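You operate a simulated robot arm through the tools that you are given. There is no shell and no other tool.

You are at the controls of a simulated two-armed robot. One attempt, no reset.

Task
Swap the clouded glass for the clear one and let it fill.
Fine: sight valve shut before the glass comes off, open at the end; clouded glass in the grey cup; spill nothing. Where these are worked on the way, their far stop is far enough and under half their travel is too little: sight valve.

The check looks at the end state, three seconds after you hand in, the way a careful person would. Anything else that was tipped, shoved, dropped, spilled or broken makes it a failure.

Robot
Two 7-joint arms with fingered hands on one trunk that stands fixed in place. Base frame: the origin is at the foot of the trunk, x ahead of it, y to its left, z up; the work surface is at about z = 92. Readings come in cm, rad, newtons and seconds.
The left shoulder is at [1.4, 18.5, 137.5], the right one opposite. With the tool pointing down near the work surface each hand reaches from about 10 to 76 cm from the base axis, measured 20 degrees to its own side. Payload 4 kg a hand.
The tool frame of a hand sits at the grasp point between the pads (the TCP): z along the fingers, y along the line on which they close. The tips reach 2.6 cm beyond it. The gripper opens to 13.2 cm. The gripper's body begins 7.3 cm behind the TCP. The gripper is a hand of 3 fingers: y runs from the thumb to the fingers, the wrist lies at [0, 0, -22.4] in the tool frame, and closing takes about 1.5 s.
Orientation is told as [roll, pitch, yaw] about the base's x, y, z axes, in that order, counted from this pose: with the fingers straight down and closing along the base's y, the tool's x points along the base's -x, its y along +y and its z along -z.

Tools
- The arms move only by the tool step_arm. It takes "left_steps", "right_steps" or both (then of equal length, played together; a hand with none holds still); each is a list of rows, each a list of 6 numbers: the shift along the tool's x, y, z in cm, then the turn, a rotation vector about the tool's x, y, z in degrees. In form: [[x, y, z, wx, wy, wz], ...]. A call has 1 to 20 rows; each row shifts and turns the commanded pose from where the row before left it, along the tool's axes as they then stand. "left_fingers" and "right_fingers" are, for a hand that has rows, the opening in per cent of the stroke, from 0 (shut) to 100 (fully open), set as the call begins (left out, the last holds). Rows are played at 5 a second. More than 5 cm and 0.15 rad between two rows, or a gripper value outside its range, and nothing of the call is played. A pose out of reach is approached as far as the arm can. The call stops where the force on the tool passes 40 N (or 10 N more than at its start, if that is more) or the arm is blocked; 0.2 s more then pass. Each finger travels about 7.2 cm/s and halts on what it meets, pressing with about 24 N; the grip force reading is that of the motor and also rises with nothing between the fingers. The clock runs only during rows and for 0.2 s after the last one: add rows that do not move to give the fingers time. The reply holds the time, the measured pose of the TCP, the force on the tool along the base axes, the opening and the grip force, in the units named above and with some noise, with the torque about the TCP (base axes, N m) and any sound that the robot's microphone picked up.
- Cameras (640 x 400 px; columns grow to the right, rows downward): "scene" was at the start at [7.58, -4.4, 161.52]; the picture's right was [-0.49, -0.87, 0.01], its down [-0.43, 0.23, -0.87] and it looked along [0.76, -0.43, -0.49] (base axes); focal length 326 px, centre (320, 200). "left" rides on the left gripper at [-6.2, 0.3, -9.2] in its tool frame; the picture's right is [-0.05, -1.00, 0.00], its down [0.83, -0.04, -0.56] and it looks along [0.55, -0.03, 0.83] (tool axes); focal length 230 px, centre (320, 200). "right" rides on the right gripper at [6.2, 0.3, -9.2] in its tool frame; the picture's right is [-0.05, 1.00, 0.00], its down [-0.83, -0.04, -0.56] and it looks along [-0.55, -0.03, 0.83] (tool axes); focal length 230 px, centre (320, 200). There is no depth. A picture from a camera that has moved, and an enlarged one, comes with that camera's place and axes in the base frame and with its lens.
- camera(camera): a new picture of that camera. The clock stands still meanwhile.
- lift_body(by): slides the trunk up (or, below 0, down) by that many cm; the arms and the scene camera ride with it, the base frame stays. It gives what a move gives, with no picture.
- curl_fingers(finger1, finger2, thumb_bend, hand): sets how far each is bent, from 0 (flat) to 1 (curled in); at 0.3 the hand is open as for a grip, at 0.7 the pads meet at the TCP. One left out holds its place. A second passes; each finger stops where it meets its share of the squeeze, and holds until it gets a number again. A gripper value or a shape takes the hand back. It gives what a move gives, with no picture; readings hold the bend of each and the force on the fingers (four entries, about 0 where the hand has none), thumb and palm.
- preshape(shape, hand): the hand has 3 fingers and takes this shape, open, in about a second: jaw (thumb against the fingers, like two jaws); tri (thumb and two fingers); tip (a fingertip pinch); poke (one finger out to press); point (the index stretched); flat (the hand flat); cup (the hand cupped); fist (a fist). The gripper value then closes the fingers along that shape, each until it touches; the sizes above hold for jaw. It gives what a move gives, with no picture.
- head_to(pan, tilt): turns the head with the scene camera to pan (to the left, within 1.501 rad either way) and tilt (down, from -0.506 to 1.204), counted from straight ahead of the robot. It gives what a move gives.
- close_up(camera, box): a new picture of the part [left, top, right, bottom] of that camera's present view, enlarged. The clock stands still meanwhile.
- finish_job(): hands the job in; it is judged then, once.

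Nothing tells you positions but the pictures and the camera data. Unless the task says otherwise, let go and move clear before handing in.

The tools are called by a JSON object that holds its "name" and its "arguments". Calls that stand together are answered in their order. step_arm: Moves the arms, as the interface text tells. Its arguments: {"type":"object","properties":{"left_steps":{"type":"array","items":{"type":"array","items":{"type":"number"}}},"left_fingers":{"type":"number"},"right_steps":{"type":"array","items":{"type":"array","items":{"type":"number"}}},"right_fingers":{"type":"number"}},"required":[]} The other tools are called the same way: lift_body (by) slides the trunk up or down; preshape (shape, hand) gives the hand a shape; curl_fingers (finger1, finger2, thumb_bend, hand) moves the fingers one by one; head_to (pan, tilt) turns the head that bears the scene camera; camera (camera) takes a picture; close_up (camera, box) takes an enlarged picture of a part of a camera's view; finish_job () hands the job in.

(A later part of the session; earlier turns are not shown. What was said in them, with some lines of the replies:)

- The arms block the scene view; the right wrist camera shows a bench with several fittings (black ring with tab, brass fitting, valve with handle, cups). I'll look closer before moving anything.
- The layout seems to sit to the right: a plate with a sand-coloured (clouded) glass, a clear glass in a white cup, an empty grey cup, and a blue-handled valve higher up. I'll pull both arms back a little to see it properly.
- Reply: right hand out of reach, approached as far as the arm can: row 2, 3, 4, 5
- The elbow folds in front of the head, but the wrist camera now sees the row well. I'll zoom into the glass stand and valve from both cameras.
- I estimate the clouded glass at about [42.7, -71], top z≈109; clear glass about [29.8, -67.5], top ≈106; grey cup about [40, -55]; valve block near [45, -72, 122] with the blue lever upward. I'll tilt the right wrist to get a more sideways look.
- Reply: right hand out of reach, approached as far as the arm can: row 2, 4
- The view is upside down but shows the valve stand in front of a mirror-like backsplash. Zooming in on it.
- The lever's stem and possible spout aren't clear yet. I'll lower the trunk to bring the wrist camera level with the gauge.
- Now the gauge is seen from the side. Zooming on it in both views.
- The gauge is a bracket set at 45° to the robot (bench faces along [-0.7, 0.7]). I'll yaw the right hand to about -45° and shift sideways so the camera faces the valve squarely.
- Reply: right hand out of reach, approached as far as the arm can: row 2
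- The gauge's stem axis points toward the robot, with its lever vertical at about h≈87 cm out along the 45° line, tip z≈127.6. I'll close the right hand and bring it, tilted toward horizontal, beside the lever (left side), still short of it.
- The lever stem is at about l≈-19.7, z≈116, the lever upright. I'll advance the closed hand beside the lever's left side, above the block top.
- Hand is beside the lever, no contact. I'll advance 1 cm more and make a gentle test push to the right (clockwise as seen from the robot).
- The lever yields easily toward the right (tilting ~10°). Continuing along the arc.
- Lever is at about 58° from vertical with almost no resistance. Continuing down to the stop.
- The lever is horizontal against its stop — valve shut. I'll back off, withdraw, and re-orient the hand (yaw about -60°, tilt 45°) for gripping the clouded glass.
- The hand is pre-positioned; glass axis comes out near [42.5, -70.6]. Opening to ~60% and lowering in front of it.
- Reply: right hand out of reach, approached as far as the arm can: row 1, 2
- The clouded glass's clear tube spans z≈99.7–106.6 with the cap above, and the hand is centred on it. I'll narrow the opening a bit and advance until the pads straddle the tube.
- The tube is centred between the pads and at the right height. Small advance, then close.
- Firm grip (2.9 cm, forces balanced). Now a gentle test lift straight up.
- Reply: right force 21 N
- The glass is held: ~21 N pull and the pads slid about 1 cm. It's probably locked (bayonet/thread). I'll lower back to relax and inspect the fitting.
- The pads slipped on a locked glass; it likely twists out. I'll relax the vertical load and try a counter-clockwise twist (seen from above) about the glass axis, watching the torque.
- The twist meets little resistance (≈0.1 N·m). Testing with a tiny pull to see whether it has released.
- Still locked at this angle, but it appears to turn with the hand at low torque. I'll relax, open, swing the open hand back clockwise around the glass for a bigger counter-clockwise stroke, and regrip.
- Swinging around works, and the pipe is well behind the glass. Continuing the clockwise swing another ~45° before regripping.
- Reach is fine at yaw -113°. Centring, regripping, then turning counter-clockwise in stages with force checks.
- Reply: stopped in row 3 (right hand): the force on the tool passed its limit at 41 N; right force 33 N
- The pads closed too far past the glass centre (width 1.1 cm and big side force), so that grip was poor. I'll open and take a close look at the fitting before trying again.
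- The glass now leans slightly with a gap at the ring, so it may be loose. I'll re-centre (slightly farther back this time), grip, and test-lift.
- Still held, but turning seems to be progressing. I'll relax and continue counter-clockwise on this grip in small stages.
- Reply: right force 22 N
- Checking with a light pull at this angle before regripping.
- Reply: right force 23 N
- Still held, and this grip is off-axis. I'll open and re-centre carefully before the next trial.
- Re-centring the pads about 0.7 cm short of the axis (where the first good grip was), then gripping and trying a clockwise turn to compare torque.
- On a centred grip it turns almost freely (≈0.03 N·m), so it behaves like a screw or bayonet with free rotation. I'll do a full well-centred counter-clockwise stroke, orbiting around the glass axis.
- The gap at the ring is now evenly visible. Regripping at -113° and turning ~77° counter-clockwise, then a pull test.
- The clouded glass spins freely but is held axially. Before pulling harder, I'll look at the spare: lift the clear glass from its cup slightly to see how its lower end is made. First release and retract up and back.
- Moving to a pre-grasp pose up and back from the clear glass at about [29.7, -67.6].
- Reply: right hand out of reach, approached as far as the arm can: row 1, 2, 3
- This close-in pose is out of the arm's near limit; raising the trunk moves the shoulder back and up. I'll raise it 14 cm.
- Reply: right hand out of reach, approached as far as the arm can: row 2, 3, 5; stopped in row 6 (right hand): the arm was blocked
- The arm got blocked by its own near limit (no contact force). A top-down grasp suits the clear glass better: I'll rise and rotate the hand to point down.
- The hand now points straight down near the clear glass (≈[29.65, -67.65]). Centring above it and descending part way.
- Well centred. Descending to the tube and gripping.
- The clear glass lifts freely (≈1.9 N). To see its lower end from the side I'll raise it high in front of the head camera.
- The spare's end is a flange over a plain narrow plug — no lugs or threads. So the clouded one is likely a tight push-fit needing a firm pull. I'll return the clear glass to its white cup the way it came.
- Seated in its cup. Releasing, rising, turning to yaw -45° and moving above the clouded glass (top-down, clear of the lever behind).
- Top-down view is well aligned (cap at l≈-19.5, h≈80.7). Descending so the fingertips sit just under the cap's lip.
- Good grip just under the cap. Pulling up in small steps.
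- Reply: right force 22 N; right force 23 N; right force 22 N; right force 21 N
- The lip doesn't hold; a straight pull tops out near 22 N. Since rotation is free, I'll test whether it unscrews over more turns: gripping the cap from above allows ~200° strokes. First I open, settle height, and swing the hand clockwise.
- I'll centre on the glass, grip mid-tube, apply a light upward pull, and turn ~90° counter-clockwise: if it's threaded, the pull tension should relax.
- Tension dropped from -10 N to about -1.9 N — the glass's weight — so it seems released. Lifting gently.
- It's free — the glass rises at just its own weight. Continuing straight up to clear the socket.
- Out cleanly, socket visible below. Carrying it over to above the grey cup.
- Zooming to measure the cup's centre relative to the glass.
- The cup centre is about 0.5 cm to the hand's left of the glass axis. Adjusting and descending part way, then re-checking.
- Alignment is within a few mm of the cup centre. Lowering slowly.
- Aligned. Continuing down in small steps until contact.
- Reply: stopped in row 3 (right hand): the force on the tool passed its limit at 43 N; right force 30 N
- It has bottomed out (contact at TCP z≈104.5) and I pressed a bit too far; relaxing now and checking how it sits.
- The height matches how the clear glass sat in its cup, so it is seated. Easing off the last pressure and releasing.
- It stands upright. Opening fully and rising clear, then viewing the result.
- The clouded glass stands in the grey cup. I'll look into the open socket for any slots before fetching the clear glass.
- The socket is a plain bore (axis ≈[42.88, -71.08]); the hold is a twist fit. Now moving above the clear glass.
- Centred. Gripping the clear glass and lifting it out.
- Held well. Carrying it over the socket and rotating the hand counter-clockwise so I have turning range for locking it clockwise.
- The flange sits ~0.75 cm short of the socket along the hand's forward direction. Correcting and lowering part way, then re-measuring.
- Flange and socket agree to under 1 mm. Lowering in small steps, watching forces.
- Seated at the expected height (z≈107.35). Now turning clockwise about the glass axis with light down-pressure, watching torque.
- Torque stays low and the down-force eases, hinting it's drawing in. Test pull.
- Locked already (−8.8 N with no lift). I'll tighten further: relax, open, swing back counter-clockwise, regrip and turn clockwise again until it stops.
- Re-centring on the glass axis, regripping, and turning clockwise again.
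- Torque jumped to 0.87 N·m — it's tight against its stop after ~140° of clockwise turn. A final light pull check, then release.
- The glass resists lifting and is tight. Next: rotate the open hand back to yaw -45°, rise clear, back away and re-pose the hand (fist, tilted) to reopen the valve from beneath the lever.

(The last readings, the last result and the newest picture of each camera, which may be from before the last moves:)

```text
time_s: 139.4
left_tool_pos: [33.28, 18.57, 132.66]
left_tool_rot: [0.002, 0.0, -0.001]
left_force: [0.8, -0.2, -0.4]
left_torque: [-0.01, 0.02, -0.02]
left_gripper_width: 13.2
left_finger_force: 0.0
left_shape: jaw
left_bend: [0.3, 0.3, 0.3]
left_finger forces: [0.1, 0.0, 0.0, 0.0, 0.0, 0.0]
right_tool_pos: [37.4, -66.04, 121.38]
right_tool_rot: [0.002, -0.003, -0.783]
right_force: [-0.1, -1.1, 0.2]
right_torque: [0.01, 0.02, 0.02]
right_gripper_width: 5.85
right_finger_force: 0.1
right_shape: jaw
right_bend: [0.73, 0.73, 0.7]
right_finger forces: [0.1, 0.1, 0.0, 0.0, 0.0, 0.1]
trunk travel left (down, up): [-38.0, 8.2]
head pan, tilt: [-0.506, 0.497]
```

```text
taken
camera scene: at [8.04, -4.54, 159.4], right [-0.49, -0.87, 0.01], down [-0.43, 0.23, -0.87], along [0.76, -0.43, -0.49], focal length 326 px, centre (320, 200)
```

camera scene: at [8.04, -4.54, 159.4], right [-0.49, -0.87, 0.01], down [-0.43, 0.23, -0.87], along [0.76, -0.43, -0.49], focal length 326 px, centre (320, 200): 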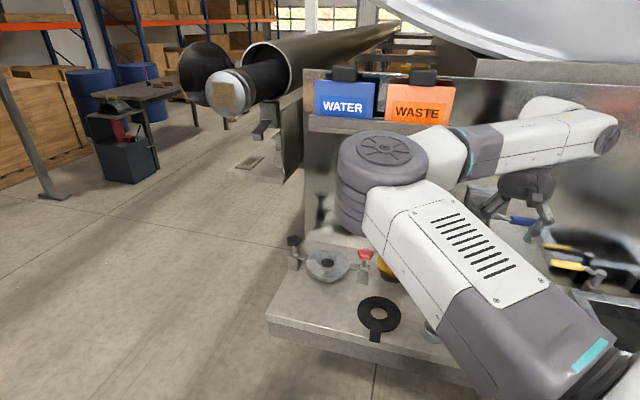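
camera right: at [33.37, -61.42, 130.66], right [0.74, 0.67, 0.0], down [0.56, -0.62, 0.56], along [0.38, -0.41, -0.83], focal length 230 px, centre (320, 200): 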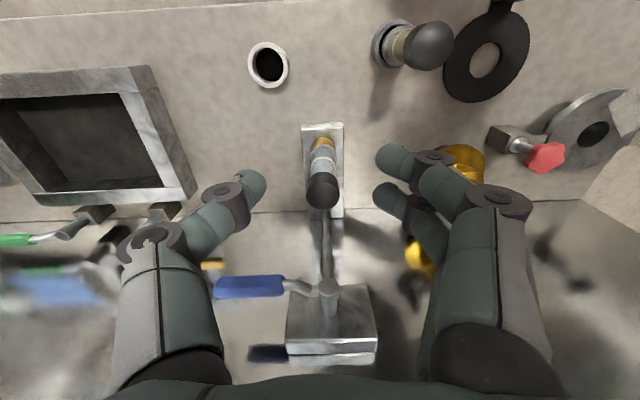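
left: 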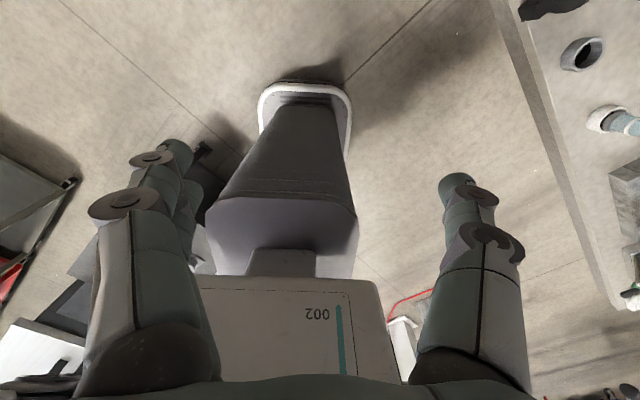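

All items stand properly. Closing the hand and tilting it to ~60° while shifting right to line up under the lever's end.

{"name": "step_arm", "arguments": {"right_steps": [[0, -1.15, 0, 0, -7.5, 0], [0, -1.15, 0, 0, -7.5, 0], [0, -1.15, 0, 0, -7.5, 0], [0, -1.15, 0, 0, -7.5, 0], [0, -1.15, 0, 0, -7.5, 0], [0, -1.15, 0, 0, -7.5, 0], [0, -1.15, 0, 0, -7.5, 0], [0, -1.15, 0, 0, -7.5, 0], [0, 0, 0, 0, 0, 0]], "right_fingers": 0}}

{"name": "camera", "arguments": {"camera": "right"}}

```text
time_s: 141.4
left_tool_pos: [33.23, 18.82, 132.73]
left_tool_rot: [0.002, 0.001, 0.0]
left_force: [0.1, -0.3, -0.5]
left_torque: [-0.02, -0.01, -0.05]
left_gripper_width: 13.19
left_finger_force: 0.0
left_shape: jaw
left_bend: [0.3, 0.3, 0.3]
left_finger forces: [0.1, 0.0, 0.0, 0.1, 0.0, 0.1]
right_tool_pos: [30.82, -72.4, 121.13]
right_tool_rot: [-0.001, -1.053, -0.784]
right_force: [0.0, 0.4, 0.4]
right_torque: [0.02, -0.02, 0.01]
right_gripper_width: 0.0
right_finger_force: 23.5
right_shape: jaw
right_bend: [0.63, 0.63, 0.66]
right_finger forces: [0.0, 0.1, 0.1, 0.1, 0.1, 0.1]
trunk travel left (down, up): [-38.0, 8.2]
head pan, tilt: [-0.506, 0.497]
```

```text
taken
camera right: at [23.22, -64.28, 120.58], right [0.72, 0.69, 0.05], down [-0.08, 0.02, 1.0], along [0.69, -0.72, 0.07], focal length 230 px, centre (320, 200)
```

right: 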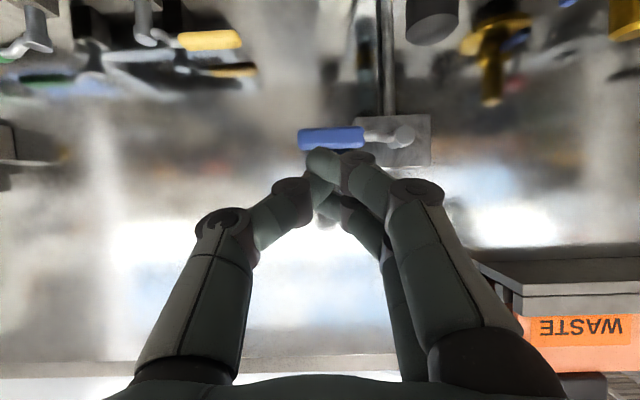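

Lever handle spans l≈-24.5 to -32 at z≈115.7. Lowering to pass beneath it, then moving forward under the blue end.

{"name": "step_arm", "arguments": {"right_steps": [[2.9, 0, 1.65, 0, 0, 0], [2.9, 0, 1.65, 0, 0, 0], [2.9, 0, 1.65, 0, 0, 0], [-1.73, 0, 3.05, 0, 0, 0], [-1.73, 0, 3.05, 0, 0, 0], [-1.73, 0, 3.05, 0, 0, 0], [0, 0, 0, 0, 0, 0]]}}

{"name": "camera", "arguments": {"camera": "right"}}

```text
time_s: 143.0
left_tool_pos: [33.33, 18.73, 132.57]
left_tool_rot: [0.0, -0.001, 0.0]
left_force: [0.6, 0.0, 0.3]
left_torque: [-0.01, 0.01, 0.03]
left_gripper_width: 13.18
left_finger_force: 0.0
left_shape: jaw
left_bend: [0.3, 0.3, 0.3]
left_finger forces: [0.0, 0.1, 0.0, 0.0, 0.1, 0.0]
right_tool_pos: [38.38, -79.76, 114.45]
right_tool_rot: [0.002, -1.05, -0.782]
right_force: [0.3, -0.4, 0.1]
right_torque: [0.02, 0.01, -0.02]
right_gripper_width: 0.02
right_finger_force: 23.7
right_shape: jaw
right_bend: [0.63, 0.63, 0.66]
right_finger forces: [0.0, 0.0, 0.1, 0.0, 0.0, 0.0]
right hand out of reach, approached as far as the arm can: row 3
trunk travel left (down, up): [-38.0, 8.2]
head pan, tilt: [-0.506, 0.497]
```

```text
taken
camera right: at [30.87, -71.72, 113.86], right [0.72, 0.69, 0.05], down [-0.08, 0.02, 1.0], along [0.69, -0.72, 0.07], focal length 230 px, centre (320, 200)
```

right: 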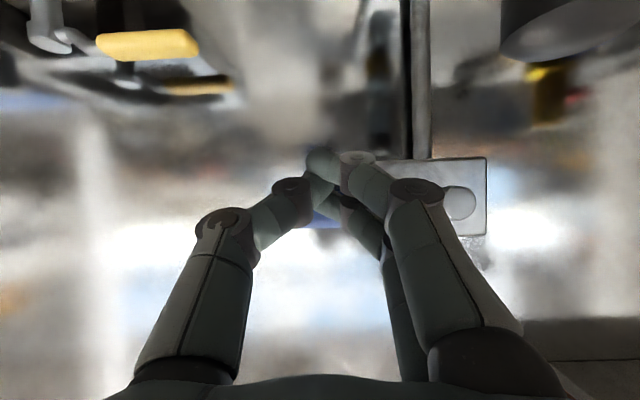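

Slightly high (114.4) due to reach limits on the way; lowering 3.2 cm here before going forward under the lever.

{"name": "step_arm", "arguments": {"right_steps": [[1.39, 0, 0.79, 0, 0, 0], [1.39, 0, 0.79, 0, 0, 0], [0, 0, 0, 0, 0, 0]]}}

{"name": "camera", "arguments": {"camera": "right"}}

```text
time_s: 143.8
left_tool_pos: [33.07, 18.79, 132.71]
left_tool_rot: [0.0, -0.001, 0.0]
left_force: [0.4, 0.0, 0.6]
left_torque: [0.0, 0.05, -0.01]
left_gripper_width: 13.2
left_finger_force: 0.0
left_shape: jaw
left_bend: [0.3, 0.3, 0.3]
left_finger forces: [0.0, 0.0, 0.1, 0.1, 0.0, 0.0]
right_tool_pos: [38.38, -79.7, 111.38]
right_tool_rot: [0.001, -1.051, -0.783]
right_force: [0.4, 0.4, 0.1]
right_torque: [0.02, 0.03, -0.03]
right_gripper_width: 0.0
right_finger_force: 23.9
right_shape: jaw
right_bend: [0.63, 0.63, 0.66]
right_finger forces: [0.0, 0.0, 0.0, 0.0, 0.0, 0.0]
trunk travel left (down, up): [-38.0, 8.2]
head pan, tilt: [-0.506, 0.497]
```

```text
taken
camera right: at [30.71, -71.73, 110.71], right [0.72, 0.69, 0.05], down [-0.08, 0.02, 1.0], along [0.69, -0.72, 0.07], focal length 230 px, centre (320, 200)
```

right: 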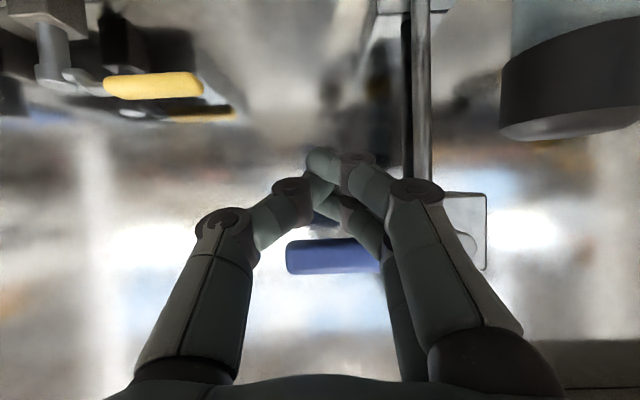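

The lever is now above the fist. Moving forward 3.5 cm beneath it.

{"name": "step_arm", "arguments": {"right_steps": [[-0.87, 0, 1.52, 0, 0, 0], [-0.87, 0, 1.52, 0, 0, 0], [0, 0, 0, 0, 0, 0]]}}

{"name": "camera", "arguments": {"camera": "right"}}

```text
time_s: 144.6
left_tool_pos: [33.28, 18.76, 132.74]
left_tool_rot: [0.0, -0.001, 0.0]
left_force: [0.0, 0.4, 0.2]
left_torque: [0.01, 0.05, 0.01]
left_gripper_width: 13.2
left_finger_force: 0.1
left_shape: jaw
left_bend: [0.3, 0.3, 0.3]
left_finger forces: [0.0, 0.0, 0.0, 0.0, 0.0, 0.0]
right_tool_pos: [40.82, -82.22, 111.49]
right_tool_rot: [0.002, -1.05, -0.784]
right_force: [-0.4, -0.1, -1.0]
right_torque: [0.0, 0.0, 0.03]
right_gripper_width: 0.0
right_finger_force: 24.2
right_shape: jaw
right_bend: [0.63, 0.63, 0.66]
right_finger forces: [0.0, 0.0, 0.1, 0.0, 0.0, 0.0]
trunk travel left (down, up): [-38.0, 8.2]
head pan, tilt: [-0.506, 0.497]
```

```text
taken
camera right: at [33.22, -74.2, 110.74], right [0.72, 0.69, 0.05], down [-0.08, 0.02, 1.0], along [0.69, -0.72, 0.07], focal length 230 px, centre (320, 200)
```

right: 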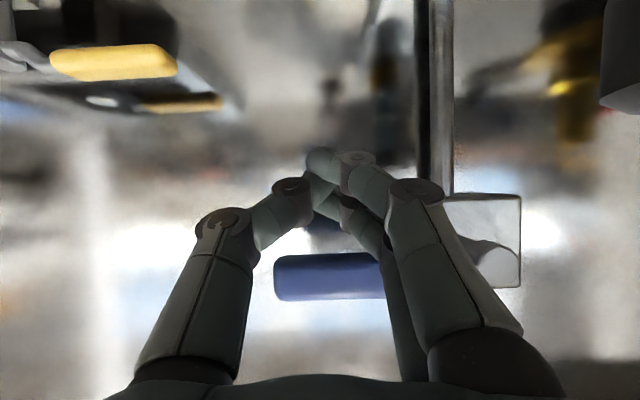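

Beneath the lever with no contact. Lifting along the arc to raise the lever.

{"name": "step_arm", "arguments": {"right_steps": [[-0.87, 0, -0.5, 0, 0, 0], [-0.87, 0, -0.5, 0, 0, 0], [-1.13, -0.2, -0.64, 0, 0, 0], [-1.13, -0.2, -0.64, 0, 0, 0], [0, 0, 0, 0, 0, 0]]}}

{"name": "camera", "arguments": {"camera": "right"}}

```text
time_s: 145.8
left_tool_pos: [33.23, 18.72, 132.74]
left_tool_rot: [0.0, 0.001, 0.0]
left_force: [0.1, 0.4, 0.8]
left_torque: [0.03, -0.02, 0.0]
left_gripper_width: 13.18
left_finger_force: 0.0
left_shape: jaw
left_bend: [0.3, 0.3, 0.3]
left_finger forces: [0.0, 0.1, 0.0, 0.1, 0.0, 0.0]
right_tool_pos: [40.44, -82.54, 116.21]
right_tool_rot: [0.003, -1.05, -0.784]
right_force: [-0.5, 1.6, -0.4]
right_torque: [-0.01, 0.01, 0.0]
right_gripper_width: 0.0
right_finger_force: 23.9
right_shape: jaw
right_bend: [0.63, 0.63, 0.66]
right_finger forces: [0.0, 1.2, 0.0, 0.1, 0.1, 0.0]
trunk travel left (down, up): [-38.0, 8.2]
head pan, tilt: [-0.506, 0.497]
```

```text
taken
camera right: at [32.84, -74.55, 115.53], right [0.72, 0.69, 0.05], down [-0.08, 0.02, 1.0], along [0.69, -0.72, 0.07], focal length 230 px, centre (320, 200)
```

right: 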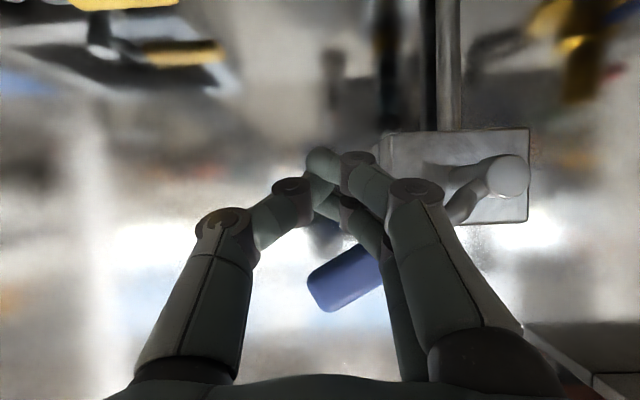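

The lever is swinging up (about 30° above horizontal) with ~1 N. Continuing in stages.

{"name": "step_arm", "arguments": {"right_steps": [[-1.0, 0.2, -0.57, 0, 0, 0], [-1.0, 0.3, -0.57, 0, 0, 0], [-1.0, 0.4, -0.57, 0, 0, 0], [0, 0, 0, 0, 0, 0]]}}

{"name": "camera", "arguments": {"camera": "right"}}

```text
time_s: 146.8
left_tool_pos: [33.32, 18.67, 132.73]
left_tool_rot: [0.0, 0.0, 0.0]
left_force: [0.5, 0.1, -0.9]
left_torque: [0.0, 0.01, -0.03]
left_gripper_width: 13.19
left_finger_force: 0.0
left_shape: jaw
left_bend: [0.3, 0.3, 0.3]
left_finger forces: [0.0, 0.1, 0.0, 0.0, 0.0, 0.0]
right_tool_pos: [41.05, -81.91, 119.55]
right_tool_rot: [0.003, -1.05, -0.787]
right_force: [-0.3, 0.2, -0.1]
right_torque: [0.01, -0.02, 0.02]
right_gripper_width: 0.01
right_finger_force: 23.8
right_shape: jaw
right_bend: [0.63, 0.63, 0.66]
right_finger forces: [0.0, 0.6, 0.1, 0.0, 0.0, 0.0]
trunk travel left (down, up): [-38.0, 8.2]
head pan, tilt: [-0.506, 0.497]
```

```text
taken
camera right: at [33.49, -73.83, 118.89], right [0.72, 0.69, 0.05], down [-0.08, 0.02, 1.0], along [0.69, -0.72, 0.07], focal length 230 px, centre (320, 200)
```

right: 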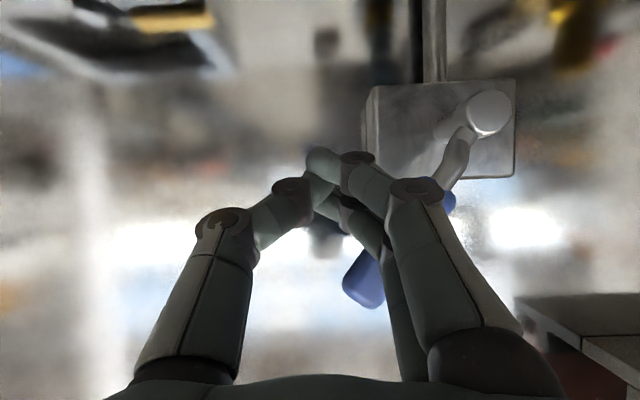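

{"name": "step_arm", "arguments": {"right_steps": [[-0.87, 0.9, -0.5, 0, 0, 0], [-0.87, 0.9, -0.5, 0, 0, 0], [-0.87, 0.9, -0.5, 0, 0, 0], [0, 0, 0, 0, 0, 0]]}}

{"name": "camera", "arguments": {"camera": "right"}}

```text
time_s: 147.8
left_tool_pos: [33.24, 18.74, 132.78]
left_tool_rot: [-0.001, -0.001, -0.001]
left_force: [-0.2, 0.4, 0.2]
left_torque: [-0.03, 0.01, -0.01]
left_gripper_width: 13.21
left_finger_force: 0.1
left_shape: jaw
left_bend: [0.3, 0.3, 0.3]
left_finger forces: [0.1, 0.1, 0.0, 0.0, 0.0, 0.1]
right_tool_pos: [42.91, -79.9, 122.56]
right_tool_rot: [0.001, -1.05, -0.786]
right_force: [0.6, 0.8, -0.1]
right_torque: [-0.03, 0.02, 0.04]
right_gripper_width: 0.0
right_finger_force: 24.2
right_shape: jaw
right_bend: [0.63, 0.63, 0.66]
right_finger forces: [0.0, 0.2, 0.1, 0.0, 0.1, 0.0]
trunk travel left (down, up): [-38.0, 8.2]
head pan, tilt: [-0.506, 0.497]
```

```text
taken
camera right: at [35.34, -71.95, 121.91], right [0.72, 0.69, 0.05], down [-0.08, 0.02, 1.0], along [0.69, -0.72, 0.07], focal length 230 px, centre (320, 200)
```

right: 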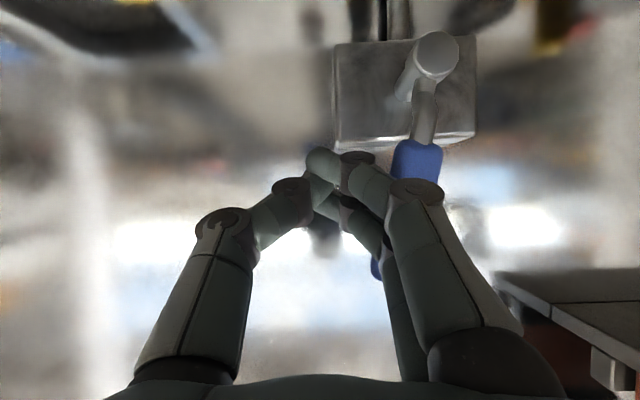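

About 14° from vertical. Continuing to the stop.

{"name": "step_arm", "arguments": {"right_steps": [[-0.35, 0.7, -0.2, 0, 0, 0], [-0.35, 0.7, -0.2, 0, 0, 0], [-0.2, 0.6, -0.1, 0, 0, 0], [0, 0, 0, 0, 0, 0]]}}

{"name": "camera", "arguments": {"camera": "right"}}

```text
time_s: 148.8
left_tool_pos: [33.31, 18.69, 132.75]
left_tool_rot: [0.002, 0.001, 0.0]
left_force: [-0.8, -0.1, 0.0]
left_torque: [0.0, 0.0, -0.01]
left_gripper_width: 13.18
left_finger_force: 0.0
left_shape: jaw
left_bend: [0.3, 0.3, 0.3]
left_finger forces: [0.0, 0.0, 0.0, 0.0, 0.0, 0.0]
right_tool_pos: [44.33, -78.58, 123.71]
right_tool_rot: [0.001, -1.049, -0.784]
right_force: [0.0, 0.5, 0.0]
right_torque: [0.04, 0.04, 0.02]
right_gripper_width: 0.0
right_finger_force: 24.2
right_shape: jaw
right_bend: [0.63, 0.63, 0.66]
right_finger forces: [0.0, 0.1, 0.1, 0.0, 0.1, 0.0]
trunk travel left (down, up): [-38.0, 8.2]
head pan, tilt: [-0.506, 0.497]
```

```text
taken
camera right: at [36.81, -70.55, 122.93], right [0.72, 0.69, 0.05], down [-0.08, 0.02, 1.0], along [0.69, -0.72, 0.07], focal length 230 px, centre (320, 200)
```

right: 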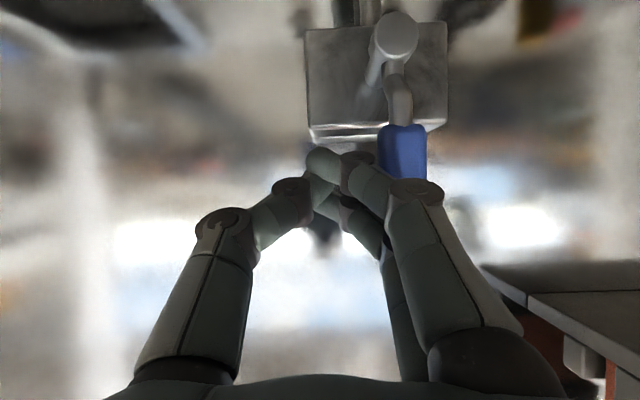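

Nearly vertical. Pushing gently to confirm the open stop.

{"name": "step_arm", "arguments": {"right_steps": [[0, 0.5, 0, 0, 0, 0], [0, 0.5, 0, 0, 0, 0], [0, 0, 0, 0, 0, 0]]}}

{"name": "camera", "arguments": {"camera": "right"}}

```text
time_s: 149.6
left_tool_pos: [33.14, 18.64, 132.84]
left_tool_rot: [-0.001, -0.001, 0.0]
left_force: [0.0, -0.8, 0.1]
left_torque: [-0.01, 0.02, 0.0]
left_gripper_width: 13.21
left_finger_force: 0.0
left_shape: jaw
left_bend: [0.3, 0.3, 0.3]
left_finger forces: [0.0, 0.0, 0.0, 0.1, 0.0, 0.1]
right_tool_pos: [44.83, -77.97, 123.45]
right_tool_rot: [0.004, -1.052, -0.789]
right_force: [-8.9, -2.9, -0.2]
right_torque: [-0.01, -0.1, 0.08]
right_gripper_width: 0.0
right_finger_force: 23.8
right_shape: jaw
right_bend: [0.63, 0.64, 0.66]
right_finger forces: [0.0, 8.9, 0.0, 0.0, 0.0, 0.1]
trunk travel left (down, up): [-38.0, 8.2]
head pan, tilt: [-0.506, 0.497]
```

```text
taken
camera right: at [37.21, -69.94, 122.84], right [0.73, 0.69, 0.05], down [-0.08, 0.02, 1.0], along [0.68, -0.73, 0.07], focal length 230 px, centre (320, 200)
```

right: 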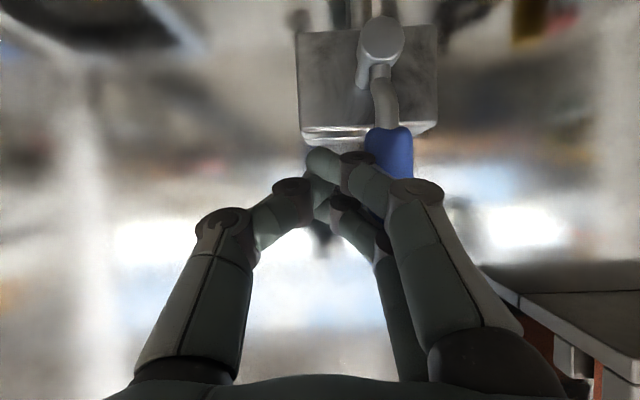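

The lever is at its open stop (≈9 N). Backing off sideways, withdrawing, and checking the gauge.

{"name": "step_arm", "arguments": {"right_steps": [[0, -1.5, 0, 0, 0, 0], [0, -1.5, 0, 0, 0, 0], [1.98, 0, -3.48, 0, 0, 0], [1.98, 0, -3.48, 0, 0, 0], [1.98, 0, -3.48, 0, 0, 0], [1.98, 0, -3.48, 0, 0, 0], [0, 0, 0, 0, 0, 0], [0, 0, 0, 0, 0, 0]]}}

{"name": "camera", "arguments": {"camera": "right"}}

{"name": "camera", "arguments": {"camera": "scene"}}

```text
time_s: 151.4
left_tool_pos: [33.18, 18.71, 132.79]
left_tool_rot: [0.0, 0.001, 0.0]
left_force: [-0.2, 0.3, 0.2]
left_torque: [-0.02, 0.01, 0.02]
left_gripper_width: 13.21
left_finger_force: 0.0
left_shape: jaw
left_bend: [0.3, 0.3, 0.3]
left_finger forces: [0.0, 0.1, 0.0, 0.0, 0.0, 0.0]
right_tool_pos: [31.62, -68.53, 123.28]
right_tool_rot: [0.003, -1.051, -0.785]
right_force: [0.1, -0.5, 0.0]
right_torque: [-0.03, -0.02, -0.01]
right_gripper_width: 0.01
right_finger_force: 24.3
right_shape: jaw
right_bend: [0.63, 0.64, 0.67]
right_finger forces: [0.1, 0.0, 0.0, 0.0, 0.0, 0.0]
trunk travel left (down, up): [-38.0, 8.2]
head pan, tilt: [-0.506, 0.497]
```

```text
taken
camera right: at [23.94, -60.48, 122.64], right [0.72, 0.69, 0.05], down [-0.08, 0.02, 1.0], along [0.69, -0.72, 0.07], focal length 230 px, centre (320, 200)
```

right: 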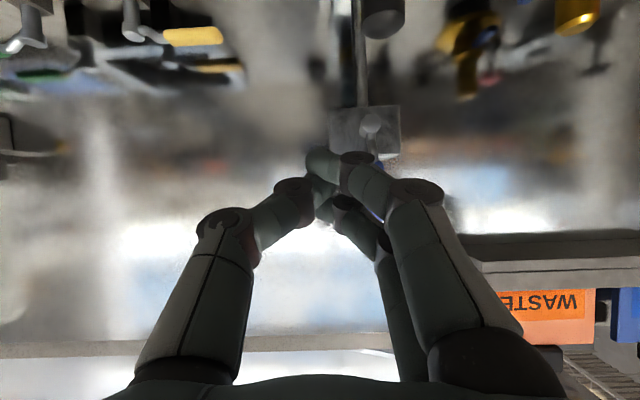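

```text
taken
camera scene: at [8.01, -4.45, 159.4], right [-0.49, -0.87, 0.01], down [-0.43, 0.23, -0.87], along [0.76, -0.43, -0.49], focal length 326 px, centre (320, 200)
```

scene: 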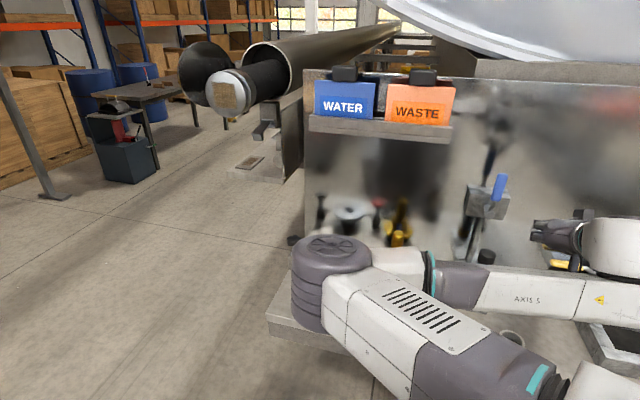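

The lever is upright again as at the start. Pointing the hand down and rising, to inspect the glass filling and the bench.

{"name": "step_arm", "arguments": {"right_steps": [[-2.6, 0, -1.5, 0, 7.5, 0], [-2.5, 0, -1.8, 0, 7.5, 0], [0, 0, 0, 0, 7.5, 0], [0, 0, 0, 0, 7.5, 0], [0, 0, 0, 0, 7.5, 0], [0, 0, 0, 0, 0, 0]], "right_fingers": 48}}

{"name": "camera", "arguments": {"camera": "right"}}

{"name": "camera", "arguments": {"camera": "scene"}}

```text
time_s: 152.8
left_tool_pos: [33.21, 18.77, 132.63]
left_tool_rot: [0.001, -0.002, -0.002]
left_force: [0.0, -0.5, 0.3]
left_torque: [0.03, -0.02, 0.03]
left_gripper_width: 13.2
left_finger_force: 0.0
left_shape: jaw
left_bend: [0.3, 0.3, 0.3]
left_finger forces: [0.0, 0.1, 0.0, 0.1, 0.0, 0.1]
right_tool_pos: [31.57, -68.75, 129.75]
right_tool_rot: [0.001, -0.396, -0.784]
right_force: [0.2, -0.1, -0.3]
right_torque: [-0.04, 0.03, 0.01]
right_gripper_width: 6.29
right_finger_force: 0.1
right_shape: jaw
right_bend: [0.73, 0.73, 0.7]
right_finger forces: [0.0, 0.1, 0.0, 0.1, 0.1, 0.1]
trunk travel left (down, up): [-38.0, 8.2]
head pan, tilt: [-0.506, 0.497]
```

```text
taken
camera right: at [25.3, -61.9, 135.94], right [0.74, 0.67, 0.02], down [0.36, -0.42, 0.83], along [0.57, -0.61, -0.55], focal length 230 px, centre (320, 200)
```

right: 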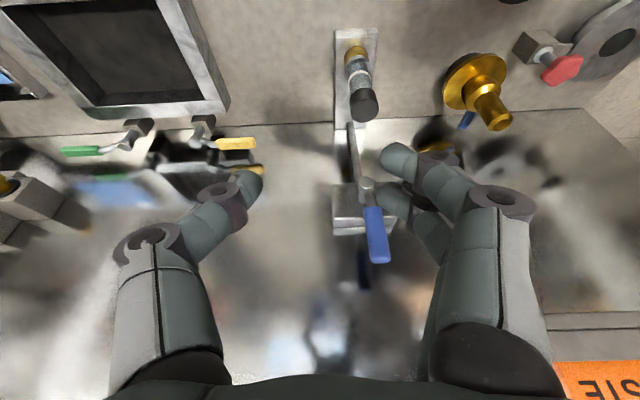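

```text
taken
camera scene: at [8.0, -4.36, 159.41], right [-0.49, -0.87, 0.01], down [-0.43, 0.23, -0.87], along [0.76, -0.43, -0.49], focal length 326 px, centre (320, 200)
```

scene: 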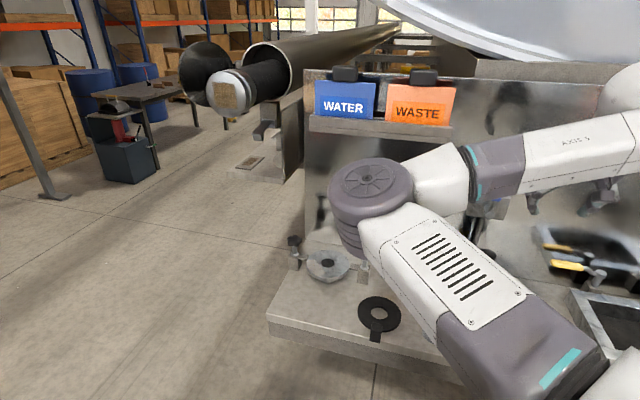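

{"name": "close_up", "arguments": {"camera": "right", "box": [310, 20, 420, 140]}}

{"name": "close_up", "arguments": {"camera": "right", "box": [310, 100, 430, 280]}}

```text
3.33 times, centred on (365, 80) of right
camera zoom: at [25.3, -61.9, 135.94], right [0.74, 0.67, 0.02], down [0.36, -0.42, 0.83], along [0.57, -0.61, -0.55], focal length 767 px, centre (170, 600)
```

zoom: 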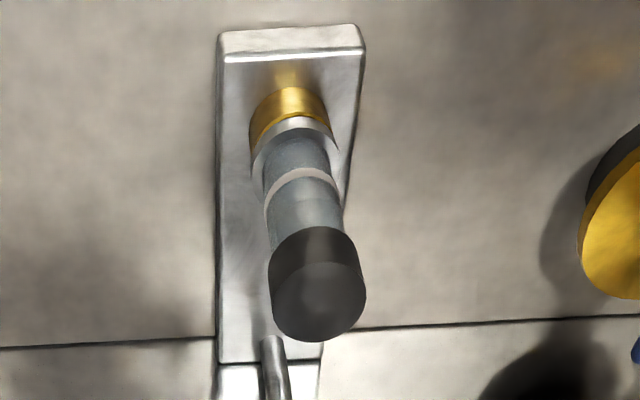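

```text
2.22 times, centred on (370, 190) of right
camera zoom: at [25.3, -61.9, 135.94], right [0.74, 0.67, 0.02], down [0.36, -0.42, 0.83], along [0.57, -0.61, -0.55], focal length 511 px, centre (209, 222)
```

zoom: 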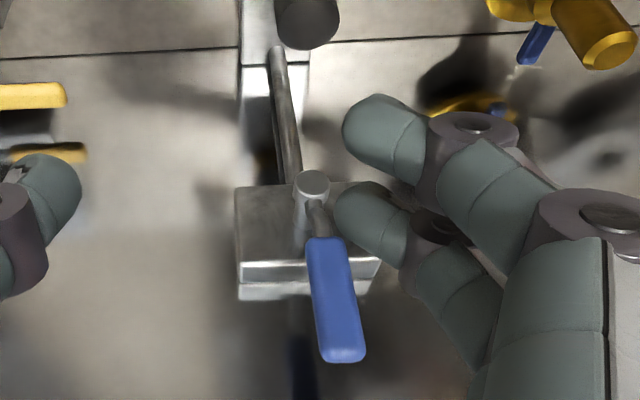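

The lever is vertical and the glass upright. I'll wait a few seconds for filling and compare.

{"name": "step_arm", "arguments": {"right_steps": [[0, 0, 0, 0, -7.5, 0], [0, 0, 0, 0, -7.5, 0], [0, 0, 0, 0, 0, 0], [0, 0, 0, 0, 0, 0], [0, 0, 0, 0, 0, 0], [0, 0, 0, 0, 0, 0], [0, 0, 0, 0, 0, 0], [0, 0, 0, 0, 0, 0], [0, 0, 0, 0, 0, 0], [0, 0, 0, 0, 0, 0], [0, 0, 0, 0, 0, 0], [0, 0, 0, 0, 0, 0], [0, 0, 0, 0, 0, 0], [0, 0, 0, 0, 0, 0], [0, 0, 0, 0, 0, 0], [0, 0, 0, 0, 0, 0]]}}

{"name": "camera", "arguments": {"camera": "right"}}

{"name": "close_up", "arguments": {"camera": "right", "box": [320, 0, 400, 100]}}

```text
time_s: 156.2
left_tool_pos: [33.33, 18.84, 132.64]
left_tool_rot: [-0.001, -0.001, 0.0]
left_force: [0.0, 0.2, -0.3]
left_torque: [0.0, -0.01, -0.02]
left_gripper_width: 13.19
left_finger_force: 0.0
left_shape: jaw
left_bend: [0.3, 0.3, 0.3]
left_finger forces: [0.1, 0.0, 0.1, 0.1, 0.0, 0.0]
right_tool_pos: [31.72, -68.81, 129.71]
right_tool_rot: [0.002, -0.656, -0.784]
right_force: [-0.6, 0.0, -1.6]
right_torque: [0.01, 0.02, 0.01]
right_gripper_width: 6.3
right_finger_force: 0.0
right_shape: jaw
right_bend: [0.73, 0.73, 0.7]
right_finger forces: [0.1, 0.1, 0.0, 0.0, 0.1, 0.0]
trunk travel left (down, up): [-38.0, 8.2]
head pan, tilt: [-0.506, 0.497]
```

```text
taken
camera right: at [24.44, -61.07, 133.33], right [0.73, 0.68, 0.03], down [0.19, -0.26, 0.95], along [0.65, -0.69, -0.32], focal length 230 px, centre (320, 200)
```

right: 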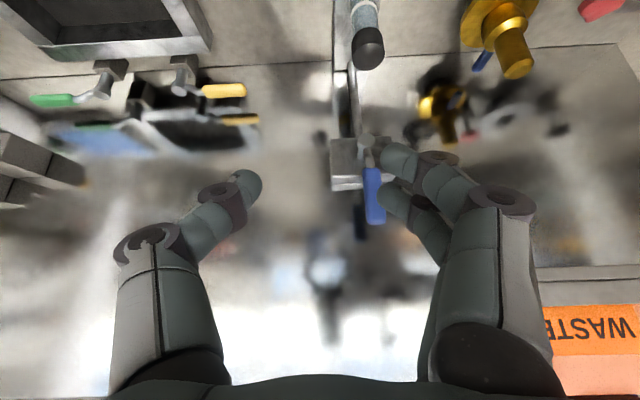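

```text
4.00 times, centred on (360, 50) of right
camera zoom: at [24.44, -61.07, 133.33], right [0.73, 0.68, 0.03], down [0.19, -0.26, 0.95], along [0.65, -0.69, -0.32], focal length 920 px, centre (160, 800)
```

zoom: 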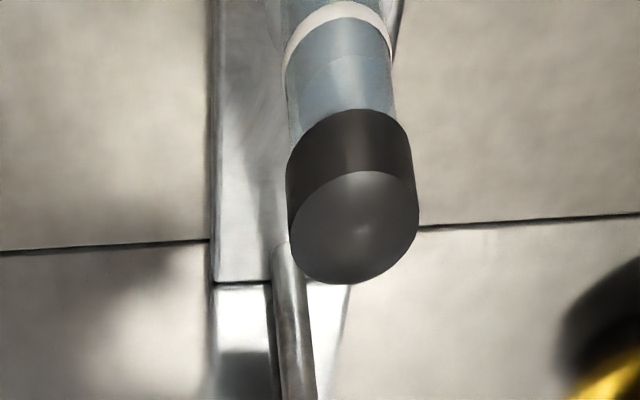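

Liquid is rising above the white band — the glass is filling. I'll move the hand clear and do a last check of the whole bench.

{"name": "step_arm", "arguments": {"right_steps": [[-2.4, 0, -3.1, 0, 7, 0], [-2.0, 0, -3.5, 0, 7, 0], [0, 0, 0, 0, 7, 0], [0, 0, 0, 0, 7, 0], [0, 0, 0, 0, 7, 0], [0, 3, 0, 0, 0, 0], [0, 3, 0, 0, 0, 0], [0, 0, 0, 0, 0, 0], [0, 0, 0, 0, 0, 0], [0, 0, 0, 0, 0, 0], [0, 0, 0, 0, 0, 0]]}}

{"name": "camera", "arguments": {"camera": "right"}}

{"name": "camera", "arguments": {"camera": "scene"}}

{"name": "close_up", "arguments": {"camera": "right", "box": [240, 40, 440, 260]}}

```text
time_s: 158.6
left_tool_pos: [33.39, 18.71, 132.72]
left_tool_rot: [0.0, 0.0, 0.0]
left_force: [0.2, -0.3, -0.3]
left_torque: [0.03, 0.01, 0.02]
left_gripper_width: 13.18
left_finger_force: 0.0
left_shape: jaw
left_bend: [0.3, 0.3, 0.3]
left_finger forces: [0.0, 0.0, 0.0, 0.0, 0.0, 0.0]
right_tool_pos: [35.59, -64.35, 137.34]
right_tool_rot: [0.002, -0.047, -0.785]
right_force: [0.7, 0.3, -0.6]
right_torque: [-0.01, -0.01, 0.0]
right_gripper_width: 6.31
right_finger_force: 0.1
right_shape: jaw
right_bend: [0.73, 0.73, 0.7]
right_finger forces: [0.1, 0.1, 0.1, 0.0, 0.0, 0.0]
trunk travel left (down, up): [-38.0, 8.2]
head pan, tilt: [-0.506, 0.497]
```

```text
taken
camera right: at [31.24, -59.53, 146.5], right [0.74, 0.67, 0.0], down [0.54, -0.6, 0.59], along [0.4, -0.44, -0.8], focal length 230 px, centre (320, 200)
```

right: 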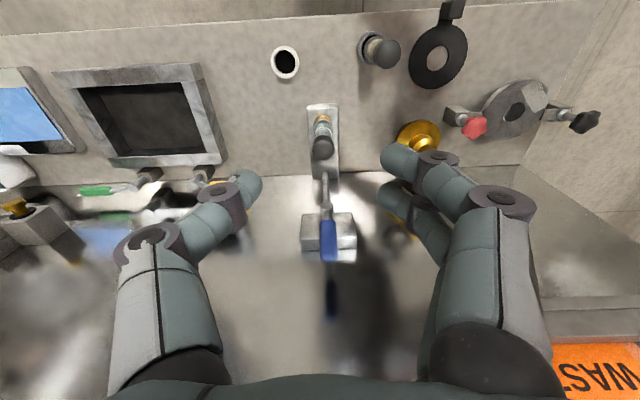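

```text
taken
camera scene: at [7.98, -4.45, 159.41], right [-0.49, -0.87, 0.01], down [-0.43, 0.23, -0.87], along [0.76, -0.43, -0.49], focal length 326 px, centre (320, 200)
```

scene: 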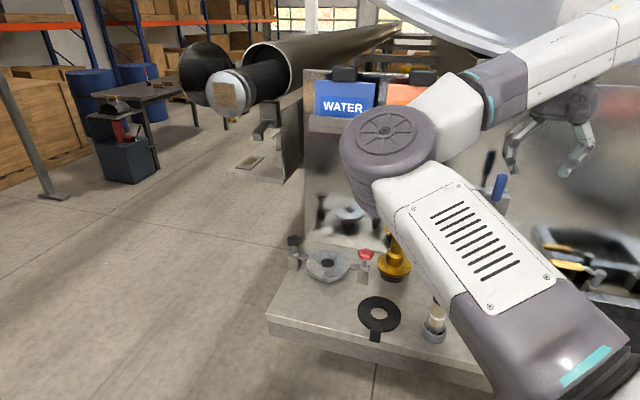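

```text
1.82 times, centred on (340, 150) of right
camera zoom: at [31.24, -59.53, 146.5], right [0.74, 0.67, 0.0], down [0.54, -0.6, 0.59], along [0.4, -0.44, -0.8], focal length 418 px, centre (284, 291)
```

zoom: 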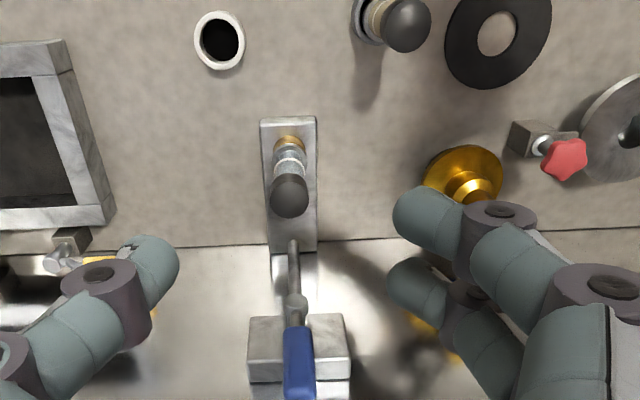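

Everything stands in place, no spill visible. I'll let it run a few more seconds and check the level once more.

{"name": "step_arm", "arguments": {"right_steps": [[0, 0, 0, 0, -7, 0], [0, 0, 0, 0, -7, 0], [0, 0, 0, 0, 0, 0], [0, 0, 0, 0, 0, 0], [0, 0, 0, 0, 0, 0], [0, 0, 0, 0, 0, 0], [0, 0, 0, 0, 0, 0], [0, 0, 0, 0, 0, 0], [0, 0, 0, 0, 0, 0], [0, 0, 0, 0, 0, 0], [0, 0, 0, 0, 0, 0], [0, 0, 0, 0, 0, 0], [0, 0, 0, 0, 0, 0], [0, 0, 0, 0, 0, 0], [0, 0, 0, 0, 0, 0], [0, 0, 0, 0, 0, 0], [0, 0, 0, 0, 0, 0], [0, 0, 0, 0, 0, 0], [0, 0, 0, 0, 0, 0]]}}

{"name": "close_up", "arguments": {"camera": "right", "box": [280, 20, 380, 130]}}

```text
time_s: 162.6
left_tool_pos: [33.25, 18.76, 132.63]
left_tool_rot: [0.0, 0.0, 0.001]
left_force: [0.3, 0.7, -0.2]
left_torque: [0.04, 0.01, -0.02]
left_gripper_width: 13.2
left_finger_force: 0.1
left_shape: jaw
left_bend: [0.3, 0.3, 0.3]
left_finger forces: [0.0, 0.1, 0.0, 0.0, 0.0, 0.1]
right_tool_pos: [35.86, -64.37, 137.62]
right_tool_rot: [0.003, -0.292, -0.784]
right_force: [-0.4, 0.3, 0.1]
right_torque: [0.0, -0.02, 0.03]
right_gripper_width: 6.34
right_finger_force: 0.0
right_shape: jaw
right_bend: [0.73, 0.73, 0.7]
right_finger forces: [0.1, 0.0, 0.1, 0.0, 0.1, 0.0]
trunk travel left (down, up): [-38.0, 8.2]
head pan, tilt: [-0.506, 0.497]
```

```text
3.64 times, centred on (330, 75) of right
camera zoom: at [29.98, -58.12, 144.76], right [0.74, 0.67, 0.02], down [0.42, -0.48, 0.77], along [0.53, -0.56, -0.64], focal length 837 px, centre (284, 654)
```

zoom: 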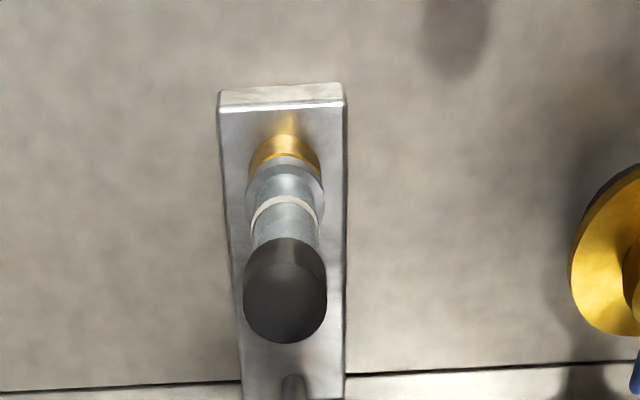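

The clear glass is locked upright in the socket and filled, with no leak to see. The valve lever is at its open stop, the clouded glass stands in the grey cup and both hands are clear, so I'm handing in.

{"name": "finish_job", "arguments": {}}

```text
The job is handed in.
```

The swap is done and handed in: the clear glass is in the socket and filling, and the clouded glass stands in the grey cup.

- **Valve:** I turned the sight valve to its shut stop before the clouded glass came off. At the end I turned it back to its open stop.
- **Removing the clouded glass:** It would not pull straight out. It came free only after several counter-clockwise turns, and my grip slipped a few times before I found that.
- **Fitting the clear glass:** I lifted it out once to look at its plug, put it back in its cup, then fitted it. I turned it about 140° clockwise until it went tight, and it held when I pulled up on it. I'm fairly sure that was its stop, but some of the resistance may have been a finger touching the valve block.
- **Filling:** The liquid rose above the white band within a few seconds of opening the valve. I saw no spill or leak in the last pictures.
- **Rough moment:** I pressed the clouded glass into the grey cup harder than needed (about 43 N) before easing off. It stayed upright and looked undamaged.

The other fittings on the bench looked undisturbed, and both hands were clear.
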